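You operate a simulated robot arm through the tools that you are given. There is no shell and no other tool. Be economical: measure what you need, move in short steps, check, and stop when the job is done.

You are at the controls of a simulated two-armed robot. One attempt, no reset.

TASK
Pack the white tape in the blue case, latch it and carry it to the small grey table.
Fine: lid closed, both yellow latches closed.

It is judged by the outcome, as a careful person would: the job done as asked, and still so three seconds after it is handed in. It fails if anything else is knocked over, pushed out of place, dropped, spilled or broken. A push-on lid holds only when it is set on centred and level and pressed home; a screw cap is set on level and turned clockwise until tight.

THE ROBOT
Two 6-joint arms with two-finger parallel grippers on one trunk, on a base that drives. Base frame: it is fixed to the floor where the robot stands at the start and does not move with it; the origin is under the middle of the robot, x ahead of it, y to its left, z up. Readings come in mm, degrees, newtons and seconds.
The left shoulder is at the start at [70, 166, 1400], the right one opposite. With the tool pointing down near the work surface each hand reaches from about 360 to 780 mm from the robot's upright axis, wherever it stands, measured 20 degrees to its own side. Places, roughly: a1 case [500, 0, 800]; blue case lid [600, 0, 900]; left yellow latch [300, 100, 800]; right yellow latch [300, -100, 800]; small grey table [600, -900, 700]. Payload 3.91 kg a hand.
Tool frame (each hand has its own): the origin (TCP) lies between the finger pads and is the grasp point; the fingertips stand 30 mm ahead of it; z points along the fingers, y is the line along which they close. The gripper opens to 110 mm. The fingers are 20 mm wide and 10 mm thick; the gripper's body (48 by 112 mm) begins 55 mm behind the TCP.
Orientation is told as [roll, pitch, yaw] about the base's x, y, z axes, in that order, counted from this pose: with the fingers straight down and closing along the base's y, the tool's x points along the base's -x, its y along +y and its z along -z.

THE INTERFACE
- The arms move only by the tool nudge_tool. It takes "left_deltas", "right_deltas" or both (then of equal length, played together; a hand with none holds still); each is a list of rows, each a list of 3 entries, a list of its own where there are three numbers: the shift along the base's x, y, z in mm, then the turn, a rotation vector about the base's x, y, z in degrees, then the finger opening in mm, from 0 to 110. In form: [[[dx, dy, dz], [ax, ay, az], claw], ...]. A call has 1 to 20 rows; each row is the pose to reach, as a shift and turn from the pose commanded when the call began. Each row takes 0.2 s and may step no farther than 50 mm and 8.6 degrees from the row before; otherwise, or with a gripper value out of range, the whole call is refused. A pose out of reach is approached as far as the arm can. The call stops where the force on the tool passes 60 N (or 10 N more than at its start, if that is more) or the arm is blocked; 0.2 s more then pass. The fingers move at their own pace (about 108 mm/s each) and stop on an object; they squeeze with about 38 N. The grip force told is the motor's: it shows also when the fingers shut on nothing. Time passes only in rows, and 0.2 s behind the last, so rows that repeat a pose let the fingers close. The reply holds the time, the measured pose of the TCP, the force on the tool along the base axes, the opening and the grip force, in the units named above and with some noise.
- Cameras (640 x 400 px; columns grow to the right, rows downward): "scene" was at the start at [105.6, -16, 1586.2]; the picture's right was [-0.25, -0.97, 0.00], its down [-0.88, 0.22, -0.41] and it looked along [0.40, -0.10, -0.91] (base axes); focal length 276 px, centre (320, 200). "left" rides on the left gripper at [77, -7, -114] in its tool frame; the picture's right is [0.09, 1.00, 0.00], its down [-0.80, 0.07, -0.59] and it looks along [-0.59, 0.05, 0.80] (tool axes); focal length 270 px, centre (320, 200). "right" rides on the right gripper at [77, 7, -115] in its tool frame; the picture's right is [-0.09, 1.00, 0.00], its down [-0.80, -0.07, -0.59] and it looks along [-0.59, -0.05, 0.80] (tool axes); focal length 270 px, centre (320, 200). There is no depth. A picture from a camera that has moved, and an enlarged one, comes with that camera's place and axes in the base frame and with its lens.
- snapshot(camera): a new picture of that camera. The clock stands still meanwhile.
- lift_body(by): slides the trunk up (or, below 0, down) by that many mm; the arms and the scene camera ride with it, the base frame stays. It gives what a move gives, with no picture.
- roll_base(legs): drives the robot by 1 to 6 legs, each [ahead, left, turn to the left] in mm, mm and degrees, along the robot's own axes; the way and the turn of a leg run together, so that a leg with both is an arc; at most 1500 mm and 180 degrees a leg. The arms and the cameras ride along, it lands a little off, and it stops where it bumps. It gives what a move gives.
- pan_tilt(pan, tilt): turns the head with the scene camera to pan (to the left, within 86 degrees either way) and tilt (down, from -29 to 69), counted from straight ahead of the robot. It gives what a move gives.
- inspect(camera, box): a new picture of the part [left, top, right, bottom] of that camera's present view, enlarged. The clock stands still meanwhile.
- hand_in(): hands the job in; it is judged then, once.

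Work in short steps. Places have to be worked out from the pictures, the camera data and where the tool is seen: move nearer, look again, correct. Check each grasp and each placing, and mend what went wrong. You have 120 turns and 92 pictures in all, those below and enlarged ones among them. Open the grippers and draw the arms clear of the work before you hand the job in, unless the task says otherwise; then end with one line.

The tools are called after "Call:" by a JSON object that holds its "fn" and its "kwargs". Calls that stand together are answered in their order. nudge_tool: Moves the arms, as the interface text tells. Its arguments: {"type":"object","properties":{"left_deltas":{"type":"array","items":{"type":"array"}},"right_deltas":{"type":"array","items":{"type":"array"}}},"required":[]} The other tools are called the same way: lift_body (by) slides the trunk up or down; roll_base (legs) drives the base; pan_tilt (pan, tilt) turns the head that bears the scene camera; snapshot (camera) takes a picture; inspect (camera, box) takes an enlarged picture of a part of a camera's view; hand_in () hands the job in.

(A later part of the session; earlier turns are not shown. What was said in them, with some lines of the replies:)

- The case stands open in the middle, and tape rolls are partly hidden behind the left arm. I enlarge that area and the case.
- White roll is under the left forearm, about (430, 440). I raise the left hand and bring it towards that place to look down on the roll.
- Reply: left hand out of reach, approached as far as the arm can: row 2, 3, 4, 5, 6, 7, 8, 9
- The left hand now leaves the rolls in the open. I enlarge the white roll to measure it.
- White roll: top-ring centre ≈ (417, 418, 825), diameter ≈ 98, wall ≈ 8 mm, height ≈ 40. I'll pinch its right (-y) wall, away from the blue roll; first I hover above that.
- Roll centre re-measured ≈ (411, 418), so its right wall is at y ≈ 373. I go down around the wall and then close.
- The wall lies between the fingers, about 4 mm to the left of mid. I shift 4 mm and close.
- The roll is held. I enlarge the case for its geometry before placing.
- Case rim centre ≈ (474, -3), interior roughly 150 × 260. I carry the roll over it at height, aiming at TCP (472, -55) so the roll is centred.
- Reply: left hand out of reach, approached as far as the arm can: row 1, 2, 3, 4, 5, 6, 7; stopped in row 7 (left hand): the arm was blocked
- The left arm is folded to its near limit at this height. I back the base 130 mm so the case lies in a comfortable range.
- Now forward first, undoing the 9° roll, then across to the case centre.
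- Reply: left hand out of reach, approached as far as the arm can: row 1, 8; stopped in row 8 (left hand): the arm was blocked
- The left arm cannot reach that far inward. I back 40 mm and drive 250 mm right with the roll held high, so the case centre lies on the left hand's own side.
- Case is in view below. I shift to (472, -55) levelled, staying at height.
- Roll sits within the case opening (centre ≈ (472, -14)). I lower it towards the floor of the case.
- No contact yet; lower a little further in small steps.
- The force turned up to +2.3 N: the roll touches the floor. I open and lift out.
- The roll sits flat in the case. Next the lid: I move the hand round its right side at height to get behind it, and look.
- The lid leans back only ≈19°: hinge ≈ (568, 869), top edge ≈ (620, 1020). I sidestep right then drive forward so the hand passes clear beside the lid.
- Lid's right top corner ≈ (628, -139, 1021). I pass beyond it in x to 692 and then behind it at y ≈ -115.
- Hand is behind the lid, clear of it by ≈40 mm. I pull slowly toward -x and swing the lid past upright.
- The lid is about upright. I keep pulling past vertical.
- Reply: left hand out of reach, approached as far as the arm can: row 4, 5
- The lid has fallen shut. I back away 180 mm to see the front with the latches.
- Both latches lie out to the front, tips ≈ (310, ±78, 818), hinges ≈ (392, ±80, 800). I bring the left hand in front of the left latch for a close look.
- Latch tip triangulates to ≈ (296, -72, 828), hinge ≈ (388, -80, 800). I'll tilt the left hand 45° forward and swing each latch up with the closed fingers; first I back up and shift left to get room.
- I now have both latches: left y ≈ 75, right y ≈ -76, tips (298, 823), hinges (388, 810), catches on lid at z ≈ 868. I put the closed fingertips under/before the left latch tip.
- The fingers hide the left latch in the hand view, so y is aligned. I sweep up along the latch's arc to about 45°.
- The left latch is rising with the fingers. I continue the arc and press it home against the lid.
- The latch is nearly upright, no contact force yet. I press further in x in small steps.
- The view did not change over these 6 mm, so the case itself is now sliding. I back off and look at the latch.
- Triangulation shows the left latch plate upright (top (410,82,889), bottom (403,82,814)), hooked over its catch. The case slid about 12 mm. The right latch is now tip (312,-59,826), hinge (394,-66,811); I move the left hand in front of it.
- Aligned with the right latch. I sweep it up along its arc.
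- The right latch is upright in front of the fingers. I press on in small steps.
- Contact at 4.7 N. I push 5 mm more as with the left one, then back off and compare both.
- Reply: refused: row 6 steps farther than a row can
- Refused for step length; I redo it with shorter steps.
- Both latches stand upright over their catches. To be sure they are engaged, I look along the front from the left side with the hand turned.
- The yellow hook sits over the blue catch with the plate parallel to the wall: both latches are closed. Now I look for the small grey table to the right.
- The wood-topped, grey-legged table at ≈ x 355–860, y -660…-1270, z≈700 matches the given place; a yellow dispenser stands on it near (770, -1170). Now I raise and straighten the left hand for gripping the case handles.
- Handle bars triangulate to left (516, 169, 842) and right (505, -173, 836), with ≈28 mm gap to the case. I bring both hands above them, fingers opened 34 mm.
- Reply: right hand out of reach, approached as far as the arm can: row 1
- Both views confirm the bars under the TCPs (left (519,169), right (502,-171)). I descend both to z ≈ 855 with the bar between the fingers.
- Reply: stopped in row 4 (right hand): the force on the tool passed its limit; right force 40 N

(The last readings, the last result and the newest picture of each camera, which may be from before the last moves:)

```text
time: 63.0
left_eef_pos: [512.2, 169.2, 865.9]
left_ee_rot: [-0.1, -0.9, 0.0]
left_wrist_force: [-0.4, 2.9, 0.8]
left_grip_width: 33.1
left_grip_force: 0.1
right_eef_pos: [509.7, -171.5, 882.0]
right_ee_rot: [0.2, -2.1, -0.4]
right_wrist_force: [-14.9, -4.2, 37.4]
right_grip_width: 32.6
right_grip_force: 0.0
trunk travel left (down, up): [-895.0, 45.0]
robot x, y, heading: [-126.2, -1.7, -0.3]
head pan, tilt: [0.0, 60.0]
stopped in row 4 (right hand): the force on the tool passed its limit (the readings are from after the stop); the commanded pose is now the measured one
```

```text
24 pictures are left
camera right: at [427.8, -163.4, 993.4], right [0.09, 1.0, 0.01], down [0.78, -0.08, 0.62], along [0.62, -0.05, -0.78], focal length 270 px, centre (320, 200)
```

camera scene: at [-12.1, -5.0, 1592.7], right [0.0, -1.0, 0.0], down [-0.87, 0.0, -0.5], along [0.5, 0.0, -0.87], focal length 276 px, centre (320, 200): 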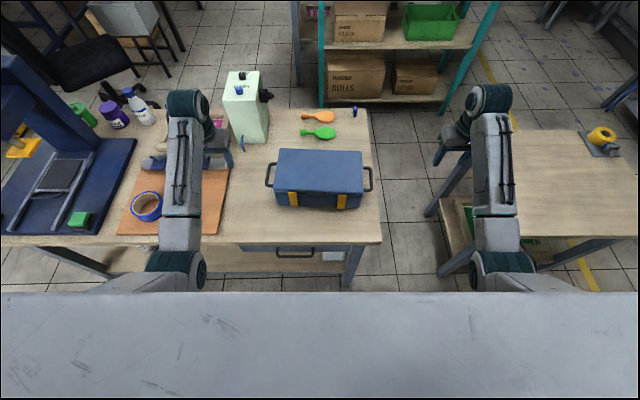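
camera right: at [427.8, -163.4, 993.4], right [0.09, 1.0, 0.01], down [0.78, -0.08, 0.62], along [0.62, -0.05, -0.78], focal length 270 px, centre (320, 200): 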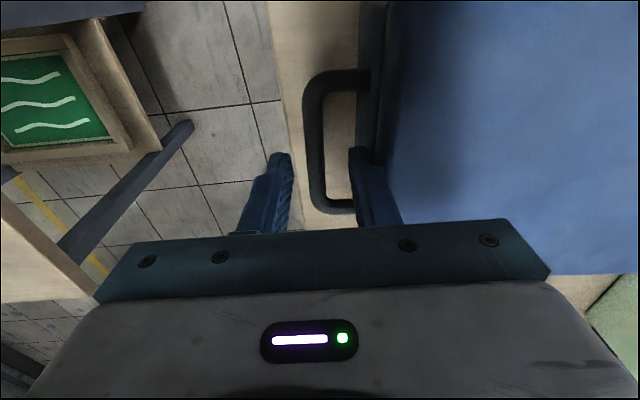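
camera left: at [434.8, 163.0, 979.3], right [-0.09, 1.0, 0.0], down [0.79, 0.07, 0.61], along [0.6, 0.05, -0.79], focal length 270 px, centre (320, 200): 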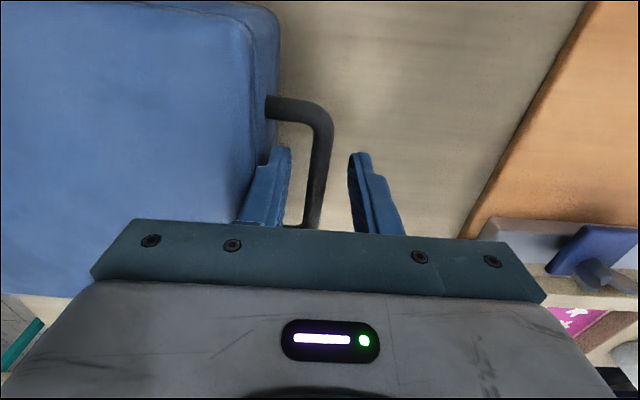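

The right inner finger landed on the lid's rim. I lift it, shift it 4 mm outward, narrow both openings to 26, and then go down again.

Call:
{"fn": "nudge_tool", "kwargs": {"left_deltas": [[[0, 1, 0], [0, 0, 0], 28], [[0, 1, 0], [0, 0, 0], 28], [[0, 1, 0], [0, 0, 0], 28], [[0, 1, 0], [0, 0, 0], 28]], "right_deltas": [[[0, 0, 20], [0, 1, 0], 32], [[-4, -4, 25], [0, 2, 0], 26], [[-4, -4, 25], [0, 2, 0], 26], [[-4, -4, 25], [0, 2, 0], 26]]}}

Call:
{"fn": "snapshot", "kwargs": {"camera": "right"}}

```text
time: 64.0
left_eef_pos: [518.0, 170.8, 862.0]
left_ee_rot: [-0.2, -0.4, 0.1]
left_wrist_force: [-0.2, 0.4, 0.3]
left_grip_width: 28.1
left_grip_force: 0.0
right_eef_pos: [508.1, -174.8, 897.9]
right_ee_rot: [0.1, 0.5, -0.3]
right_wrist_force: [-0.2, -0.1, 0.8]
right_grip_width: 26.1
right_grip_force: 0.1
trunk travel left (down, up): [-895.0, 45.0]
robot x, y, heading: [-122.8, -5.0, -0.2]
head pan, tilt: [0.0, 60.0]
```

```text
23 pictures are left
camera right: at [431.1, -167.9, 1013.0], right [0.09, 1.0, 0.0], down [0.81, -0.08, 0.59], along [0.58, -0.05, -0.81], focal length 270 px, centre (320, 200)
```

right: 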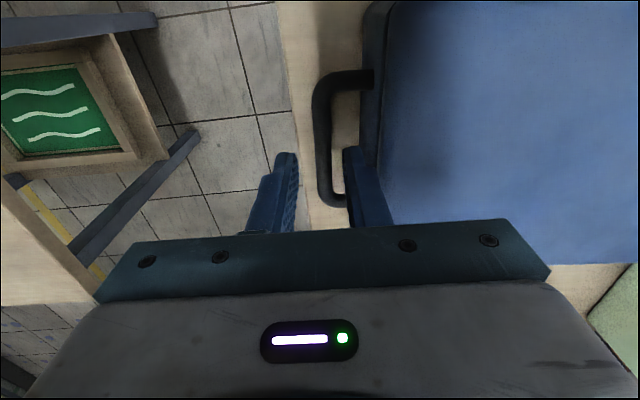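

Inner finger is now clear of the lid, bar centred. I lower the right hand 42 mm and the left 6 mm.

Call:
{"fn": "nudge_tool", "kwargs": {"left_deltas": [[[0, 0, -2], [0, 0, 0], 28], [[0, 0, -4], [0, 0, 0], 28], [[0, 0, -6], [0, 0, 0], 28], [[0, 0, -6], [0, 0, 0], 28], [[0, 0, -6], [0, 0, 0], 28]], "right_deltas": [[[-3, 1, -15], [0, 0, 0], 26], [[-3, 1, -25], [0, 0, 0], 26], [[-3, 1, -35], [0, 0, 0], 26], [[-3, 1, -42], [0, 0, 0], 26], [[-3, 1, -42], [0, 0, 0], 26]]}}

Call:
{"fn": "snapshot", "kwargs": {"camera": "right"}}

```text
time: 65.2
left_eef_pos: [516.5, 171.8, 856.3]
left_ee_rot: [-0.1, -0.6, 0.1]
left_wrist_force: [-0.2, -0.1, 0.1]
left_grip_width: 28.2
left_grip_force: 0.1
right_eef_pos: [504.5, -174.4, 857.2]
right_ee_rot: [0.1, 0.6, -0.2]
right_wrist_force: [0.4, -0.1, -0.3]
right_grip_width: 25.8
right_grip_force: 0.0
trunk travel left (down, up): [-895.0, 45.0]
robot x, y, heading: [-125.9, -0.3, -0.2]
head pan, tilt: [0.0, 60.0]
```

```text
22 pictures are left
camera right: at [428.5, -167.0, 972.6], right [0.09, 1.0, 0.0], down [0.81, -0.08, 0.59], along [0.58, -0.05, -0.81], focal length 270 px, centre (320, 200)
```

right: 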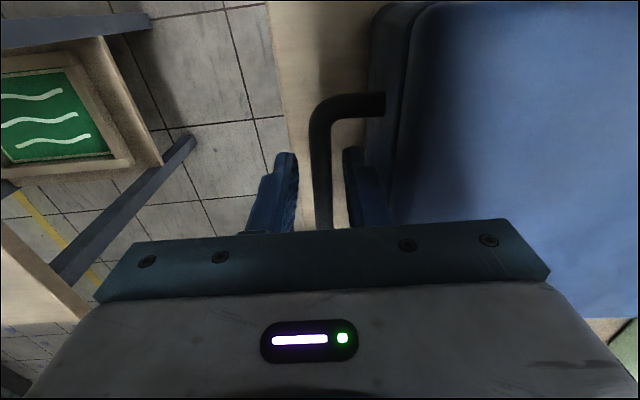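

Both bars lie between the fingers with no contact. I go 4 mm lower, close both grippers and test with a small lift.

Call:
{"fn": "nudge_tool", "kwargs": {"left_deltas": [[[0, 0, -4], [0, 0, 0], 20], [[0, 0, -4], [0, 0, 0], 0], [[0, 0, -4], [0, 0, 0], 0], [[0, 0, -4], [0, 0, 0], 0]], "right_deltas": [[[0, 0, -4], [0, 0, 0], 20], [[0, 0, -4], [0, 0, 0], 0], [[0, 0, -4], [0, 0, 0], 0], [[0, 0, -4], [0, 0, 0], 0]]}}

Call:
{"fn": "nudge_tool", "kwargs": {"left_deltas": [[[0, 0, 5], [0, 0, 0], 0], [[0, 0, 15], [0, 0, 0], 0], [[0, 0, 30], [0, 0, 0], 0], [[0, 0, 30], [0, 0, 0], 0]], "right_deltas": [[[0, 0, 5], [0, 0, 0], 0], [[0, 0, 15], [0, 0, 0], 0], [[0, 0, 30], [0, 0, 0], 0], [[0, 0, 30], [0, 0, 0], 0]]}}

Call:
{"fn": "snapshot", "kwargs": {"camera": "scene"}}

```text
time: 66.2
left_eef_pos: [516.4, 169.7, 852.3]
left_ee_rot: [-0.2, -0.7, 0.0]
left_wrist_force: [-0.3, -18.8, 3.8]
left_grip_width: 12.4
left_grip_force: 38.0
right_eef_pos: [505.1, -173.4, 854.2]
right_ee_rot: [0.2, 0.6, -0.3]
right_wrist_force: [3.7, 19.1, 2.3]
right_grip_width: 11.9
right_grip_force: 37.9
trunk travel left (down, up): [-895.0, 45.0]
robot x, y, heading: [-125.1, -1.7, -0.3]
head pan, tilt: [0.0, 60.0]
```

```text
time: 67.2
left_eef_pos: [517.5, 168.6, 881.3]
left_ee_rot: [-0.3, -0.4, 0.0]
left_wrist_force: [-7.0, -30.7, -6.4]
left_grip_width: 12.9
left_grip_force: 37.8
right_eef_pos: [506.6, -173.9, 881.4]
right_ee_rot: [0.2, 0.7, -0.2]
right_wrist_force: [6.5, 30.8, -5.9]
right_grip_width: 12.0
right_grip_force: 38.1
trunk travel left (down, up): [-895.0, 45.0]
robot x, y, heading: [-121.5, -0.6, -0.4]
head pan, tilt: [0.0, 60.0]
```

```text
21 pictures are left
camera scene: at [-6.9, -3.4, 1592.1], right [0.0, -1.0, 0.0], down [-0.87, 0.0, -0.5], along [0.5, 0.0, -0.87], focal length 276 px, centre (320, 200)
```

scene: 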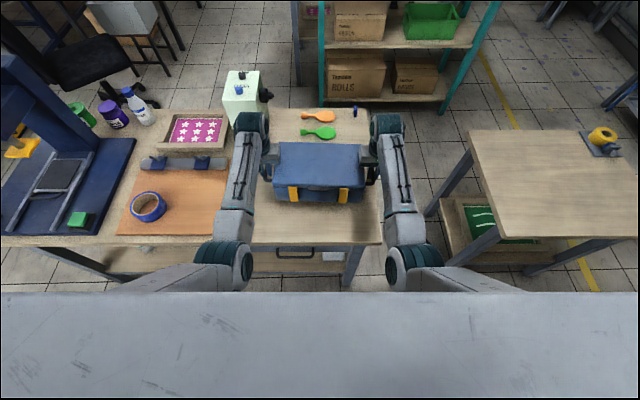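

The case is lifted level (≈6 N per hand). I ease the inward strain by 3 mm each and raise the trunk 35 mm for clearance.

Call:
{"fn": "nudge_tool", "kwargs": {"left_deltas": [[[0, -2, 0], [0, 0, 0], 0], [[0, -3, 0], [0, 0, 0], 0]], "right_deltas": [[[0, 2, 0], [0, 0, 0], 0], [[0, 3, 0], [0, 0, 0], 0]]}}

Call:
{"fn": "lift_body", "kwargs": {"by": 35}}

```text
time: 67.8
left_eef_pos: [518.7, 169.2, 881.9]
left_ee_rot: [0.1, -0.4, 0.1]
left_wrist_force: [-4.9, -14.3, -6.9]
left_grip_width: 12.8
left_grip_force: 38.0
right_eef_pos: [505.7, -171.8, 881.3]
right_ee_rot: [0.0, 0.7, -0.4]
right_wrist_force: [4.5, 15.3, -6.6]
right_grip_width: 11.6
right_grip_force: 38.0
trunk travel left (down, up): [-895.0, 45.0]
robot x, y, heading: [-124.6, -2.0, -0.5]
head pan, tilt: [0.0, 60.0]
```

```text
time: 68.6
left_eef_pos: [518.9, 169.7, 916.5]
left_ee_rot: [0.0, -0.5, 0.1]
left_wrist_force: [-3.4, -1.2, -6.1]
left_grip_width: 12.6
left_grip_force: 38.0
right_eef_pos: [504.6, -172.7, 916.2]
right_ee_rot: [0.0, 0.7, -0.3]
right_wrist_force: [5.7, 1.9, -6.3]
right_grip_width: 11.6
right_grip_force: 38.6
trunk travel left (down, up): [-930.0, 10.0]
robot x, y, heading: [-123.5, -2.4, 0.1]
head pan, tilt: [0.0, 60.0]
```

The strain is gone. I drive 450 mm to the right at this distance and look at the table again.

Call:
{"fn": "roll_base", "kwargs": {"legs": [[0, -450, 0]]}}

Call:
{"fn": "pan_tilt", "kwargs": {"pan": -25, "tilt": 55}}

Call:
{"fn": "snapshot", "kwargs": {"camera": "scene"}}

```text
time: 71.4
left_eef_pos: [516.9, -290.0, 915.2]
left_ee_rot: [0.0, -0.5, 0.2]
left_wrist_force: [-3.6, 25.1, -7.4]
left_grip_width: 12.8
left_grip_force: 38.4
right_eef_pos: [503.9, -633.2, 915.6]
right_ee_rot: [0.1, 0.6, -0.2]
right_wrist_force: [3.4, -26.0, -6.6]
right_grip_width: 11.8
right_grip_force: 38.2
trunk travel left (down, up): [-930.0, 10.0]
robot x, y, heading: [-123.6, -461.5, -0.1]
head pan, tilt: [0.0, 60.0]
```

```text
time: 72.3
left_eef_pos: [516.8, -291.2, 915.6]
left_ee_rot: [0.1, -0.4, 0.2]
left_wrist_force: [-3.7, -0.5, -6.5]
left_grip_width: 12.4
left_grip_force: 38.1
right_eef_pos: [504.6, -633.7, 916.4]
right_ee_rot: [0.0, 0.6, -0.3]
right_wrist_force: [4.4, 0.6, -6.1]
right_grip_width: 11.5
right_grip_force: 38.3
trunk travel left (down, up): [-930.0, 10.0]
robot x, y, heading: [-125.9, -458.7, -0.1]
head pan, tilt: [-25.0, 55.0]
```

```text
20 pictures are left
camera scene: at [-10.7, -495.6, 1633.3], right [-0.42, -0.91, 0.0], down [-0.74, 0.35, -0.57], along [0.52, -0.24, -0.82], focal length 276 px, centre (320, 200)
```

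scene: 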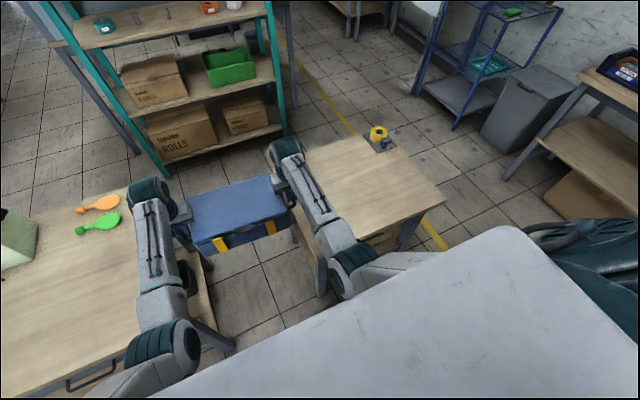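

Table spans about x 360–840, y -600…-1230 with the dispenser at the far right corner. I drive another 415 mm right and 25 mm forward, so the case hangs over its middle.

Call:
{"fn": "roll_base", "kwargs": {"legs": [[0, -415, 0], [25, 0, 0]]}}

Call:
{"fn": "pan_tilt", "kwargs": {"pan": 0, "tilt": 60}}

Call:
{"fn": "snapshot", "kwargs": {"camera": "scene"}}

```text
time: 75.3
left_eef_pos: [535.3, -706.9, 920.2]
left_ee_rot: [0.1, -0.7, 0.2]
left_wrist_force: [-6.8, 3.5, -7.0]
left_grip_width: 12.3
left_grip_force: 38.0
right_eef_pos: [523.3, -1049.1, 920.6]
right_ee_rot: [-0.1, 0.3, -0.3]
right_wrist_force: [4.1, -2.3, -6.0]
right_grip_width: 11.7
right_grip_force: 38.2
trunk travel left (down, up): [-930.0, 10.0]
robot x, y, heading: [-101.6, -878.7, -0.3]
head pan, tilt: [-25.0, 55.0]
```

```text
time: 76.2
left_eef_pos: [540.8, -706.9, 914.6]
left_ee_rot: [0.1, -0.3, 0.2]
left_wrist_force: [-3.7, -1.0, -6.8]
left_grip_width: 12.2
left_grip_force: 37.5
right_eef_pos: [529.6, -1049.9, 915.8]
right_ee_rot: [0.0, 0.7, -0.1]
right_wrist_force: [4.5, 1.0, -6.9]
right_grip_width: 11.9
right_grip_force: 38.2
trunk travel left (down, up): [-930.0, 10.0]
robot x, y, heading: [-102.7, -880.0, -0.1]
head pan, tilt: [0.0, 60.0]
```

```text
19 pictures are left
camera scene: at [16.5, -880.8, 1627.1], right [0.0, -1.0, 0.0], down [-0.87, 0.0, -0.5], along [0.5, 0.0, -0.87], focal length 276 px, centre (320, 200)
```

scene: 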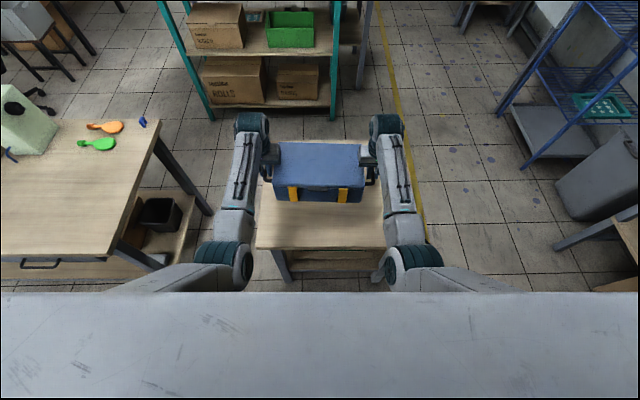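

The case hangs over the table with clear margins all round. I lower the trunk 115 mm first, then check the remaining gap.

Call:
{"fn": "lift_body", "kwargs": {"by": -115}}

Call:
{"fn": "snapshot", "kwargs": {"camera": "right"}}

Call:
{"fn": "snapshot", "kwargs": {"camera": "left"}}

```text
time: 77.6
left_eef_pos: [539.2, -707.3, 801.5]
left_ee_rot: [0.0, -0.5, 0.2]
left_wrist_force: [-4.6, -0.3, -7.1]
left_grip_width: 12.2
left_grip_force: 37.2
right_eef_pos: [528.4, -1048.3, 801.3]
right_ee_rot: [0.1, 0.6, -0.1]
right_wrist_force: [4.2, -0.1, -6.1]
right_grip_width: 11.5
right_grip_force: 38.2
trunk travel left (down, up): [-815.0, 125.0]
robot x, y, heading: [-100.8, -880.8, -0.2]
head pan, tilt: [0.0, 60.0]
```

```text
18 pictures are left
camera right: at [451.8, -1041.0, 916.7], right [0.09, 1.0, 0.0], down [0.81, -0.07, 0.58], along [0.58, -0.05, -0.81], focal length 270 px, centre (320, 200)
```

right: 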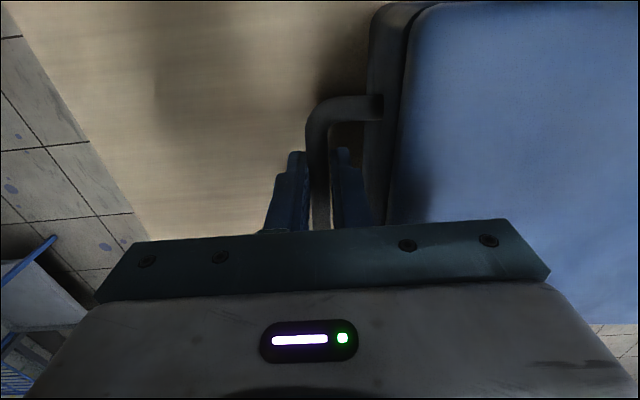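

```text
17 pictures are left
camera left: at [462.5, -714.3, 915.0], right [-0.09, 1.0, 0.0], down [0.8, 0.07, 0.6], along [0.6, 0.06, -0.8], focal length 270 px, centre (320, 200)
```

left: 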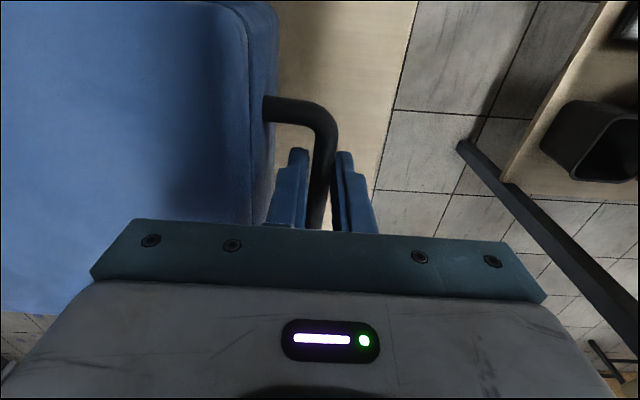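

Table edges at y ≈ -645 and -1262, case well within. I lower both arms evenly in small steps until contact.

Call:
{"fn": "nudge_tool", "kwargs": {"left_deltas": [[[0, 0, -8], [0, 0, 0], 0], [[0, 0, -16], [0, 0, 0], 0], [[0, 0, -22], [0, 0, 0], 0], [[0, 0, -25], [0, 0, 0], 0], [[0, 0, -27], [0, 0, 0], 0], [[0, 0, -27], [0, 0, 0], 0]], "right_deltas": [[[0, 0, -8], [0, 0, 0], 0], [[0, 0, -16], [0, 0, 0], 0], [[0, 0, -22], [0, 0, 0], 0], [[0, 0, -25], [0, 0, 0], 0], [[0, 0, -27], [0, 0, 0], 0], [[0, 0, -27], [0, 0, 0], 0]]}}

```text
time: 79.0
left_eef_pos: [540.0, -707.0, 774.3]
left_ee_rot: [0.0, -0.5, 0.3]
left_wrist_force: [-4.7, -3.2, -4.3]
left_grip_width: 12.6
left_grip_force: 37.6
right_eef_pos: [527.3, -1049.6, 774.9]
right_ee_rot: [0.0, 0.7, -0.2]
right_wrist_force: [6.1, 3.1, -6.2]
right_grip_width: 11.3
right_grip_force: 38.1
trunk travel left (down, up): [-815.0, 125.0]
robot x, y, heading: [-102.7, -884.0, -0.2]
head pan, tilt: [0.0, 60.0]
```

Call:
{"fn": "nudge_tool", "kwargs": {"left_deltas": [[[0, 0, -2], [0, 0, 0], 0], [[0, 0, -4], [0, 0, 0], 0], [[0, 0, -4], [0, 0, 0], 0]], "right_deltas": [[[0, 0, -2], [0, 0, 0], 0], [[0, 0, -4], [0, 0, 0], 0], [[0, 0, -4], [0, 0, 0], 0]]}}

```text
time: 79.8
left_eef_pos: [540.6, -707.1, 773.1]
left_ee_rot: [0.1, -0.7, 0.2]
left_wrist_force: [-1.4, -0.5, 11.4]
left_grip_width: 12.6
left_grip_force: 38.0
right_eef_pos: [527.9, -1049.3, 774.0]
right_ee_rot: [0.0, 0.3, -0.1]
right_wrist_force: [8.6, 0.6, 10.8]
right_grip_width: 11.9
right_grip_force: 37.6
trunk travel left (down, up): [-815.0, 125.0]
robot x, y, heading: [-100.6, -880.9, -0.2]
head pan, tilt: [0.0, 60.0]
```

Both hands feel the table carry the case (+11 N). I open modestly to 26 and raise the hands straight up.

Call:
{"fn": "nudge_tool", "kwargs": {"left_deltas": [[[0, 0, 3], [0, 0, 0], 20], [[0, 0, 3], [0, 0, 0], 26], [[0, 0, 3], [0, 0, 0], 26], [[0, 0, 25], [0, 0, 0], 26], [[0, 0, 60], [0, 0, 0], 26], [[0, 0, 105], [0, 0, 0], 26], [[0, 0, 145], [0, 0, 0], 26]], "right_deltas": [[[0, 0, 3], [0, 0, 0], 20], [[0, 0, 3], [0, 0, 0], 26], [[0, 0, 3], [0, 0, 0], 26], [[0, 0, 25], [0, 0, 0], 26], [[0, 0, 60], [0, 0, 0], 26], [[0, 0, 105], [0, 0, 0], 26], [[0, 0, 145], [0, 0, 0], 26]]}}

Call:
{"fn": "snapshot", "kwargs": {"camera": "scene"}}

```text
time: 81.4
left_eef_pos: [540.7, -705.4, 917.5]
left_ee_rot: [0.0, -0.6, 0.3]
left_wrist_force: [0.7, -0.2, -0.1]
left_grip_width: 25.9
left_grip_force: 0.0
right_eef_pos: [526.3, -1050.9, 916.6]
right_ee_rot: [0.1, 0.7, -0.2]
right_wrist_force: [0.4, -0.1, -0.6]
right_grip_width: 26.0
right_grip_force: 0.1
trunk travel left (down, up): [-815.0, 125.0]
robot x, y, heading: [-103.1, -880.3, -0.2]
head pan, tilt: [0.0, 60.0]
```

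```text
16 pictures are left
camera scene: at [11.6, -880.3, 1512.4], right [0.0, -1.0, 0.0], down [-0.87, 0.0, -0.5], along [0.5, 0.0, -0.87], focal length 276 px, centre (320, 200)
```

scene: 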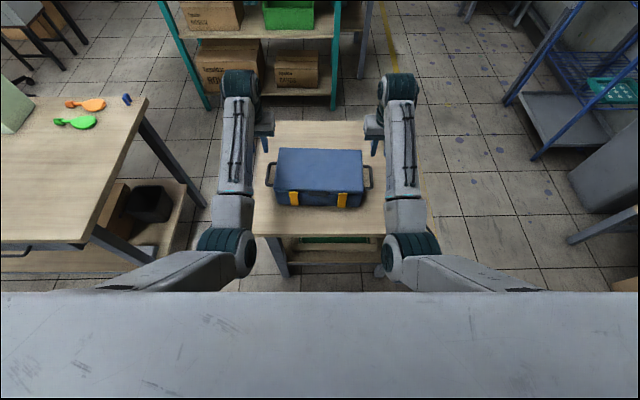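

The case stands free on the table. I back the robot away 300 mm and check the latches once more.

Call:
{"fn": "roll_base", "kwargs": {"legs": [[-300, 0, 0]]}}

Call:
{"fn": "pan_tilt", "kwargs": {"pan": 0, "tilt": 48}}

Call:
{"fn": "snapshot", "kwargs": {"camera": "scene"}}

Call:
{"fn": "inspect", "kwargs": {"camera": "scene", "box": [250, 120, 390, 220]}}

```text
time: 83.5
left_eef_pos: [243.6, -705.5, 917.4]
left_ee_rot: [0.1, -0.4, 0.1]
left_wrist_force: [-0.1, -0.3, 0.1]
left_grip_width: 25.6
left_grip_force: 0.0
right_eef_pos: [230.7, -1050.5, 915.4]
right_ee_rot: [0.0, 0.7, -0.2]
right_wrist_force: [0.7, 0.6, 0.2]
right_grip_width: 25.7
right_grip_force: 0.0
trunk travel left (down, up): [-815.0, 125.0]
robot x, y, heading: [-398.2, -879.8, -0.2]
head pan, tilt: [0.0, 60.0]
```

```text
time: 84.2
left_eef_pos: [240.8, -706.2, 919.0]
left_ee_rot: [0.1, -0.7, 0.1]
left_wrist_force: [-0.1, -1.1, -0.6]
left_grip_width: 26.0
left_grip_force: 0.0
right_eef_pos: [230.1, -1051.0, 916.6]
right_ee_rot: [0.0, 0.7, -0.4]
right_wrist_force: [-0.4, -0.3, -0.2]
right_grip_width: 25.9
right_grip_force: 0.1
trunk travel left (down, up): [-815.0, 125.0]
robot x, y, heading: [-402.8, -878.6, -0.4]
head pan, tilt: [0.0, 48.0]
```

```text
15 pictures are left
camera scene: at [-274.8, -880.2, 1527.8], right [0.0, -1.0, 0.0], down [-0.74, 0.0, -0.67], along [0.67, 0.0, -0.74], focal length 276 px, centre (320, 200)
```

scene: 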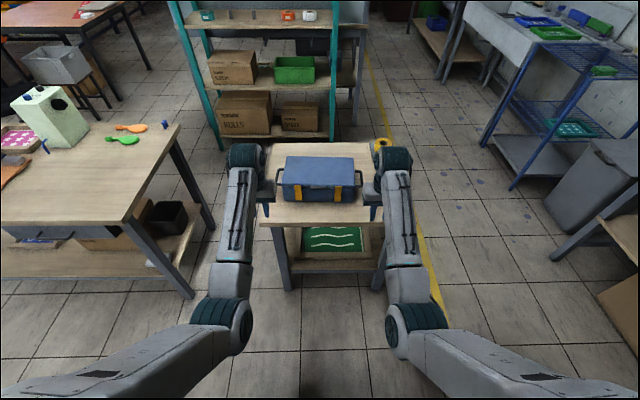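

```text
4.00 times, centred on (320, 170) of scene
camera zoom: at [-274.8, -880.2, 1527.8], right [0.0, -1.0, 0.0], down [-0.74, 0.0, -0.67], along [0.67, 0.0, -0.74], focal length 1106 px, centre (320, 320)
```

zoom: 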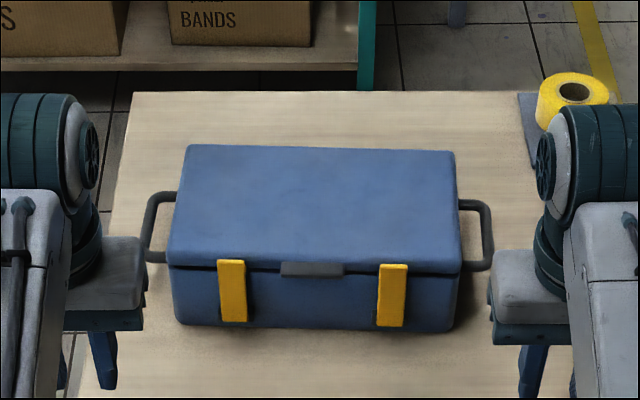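

The lid is flush, both latches are closed, the case stands squarely on the small table, and the dispenser and the bench items are untouched. The grippers are open and clear, so I hand in.

Call:
{"fn": "hand_in", "kwargs": {}}

```text
The job is handed in.
```

I put the white tape in the blue case, closed the lid and both yellow latches, and set the case on the small table. I took the wood-topped table with grey legs to be the one you meant. The case slid about 12 mm on the bench while I closed the latches. The last pictures show nothing else disturbed.
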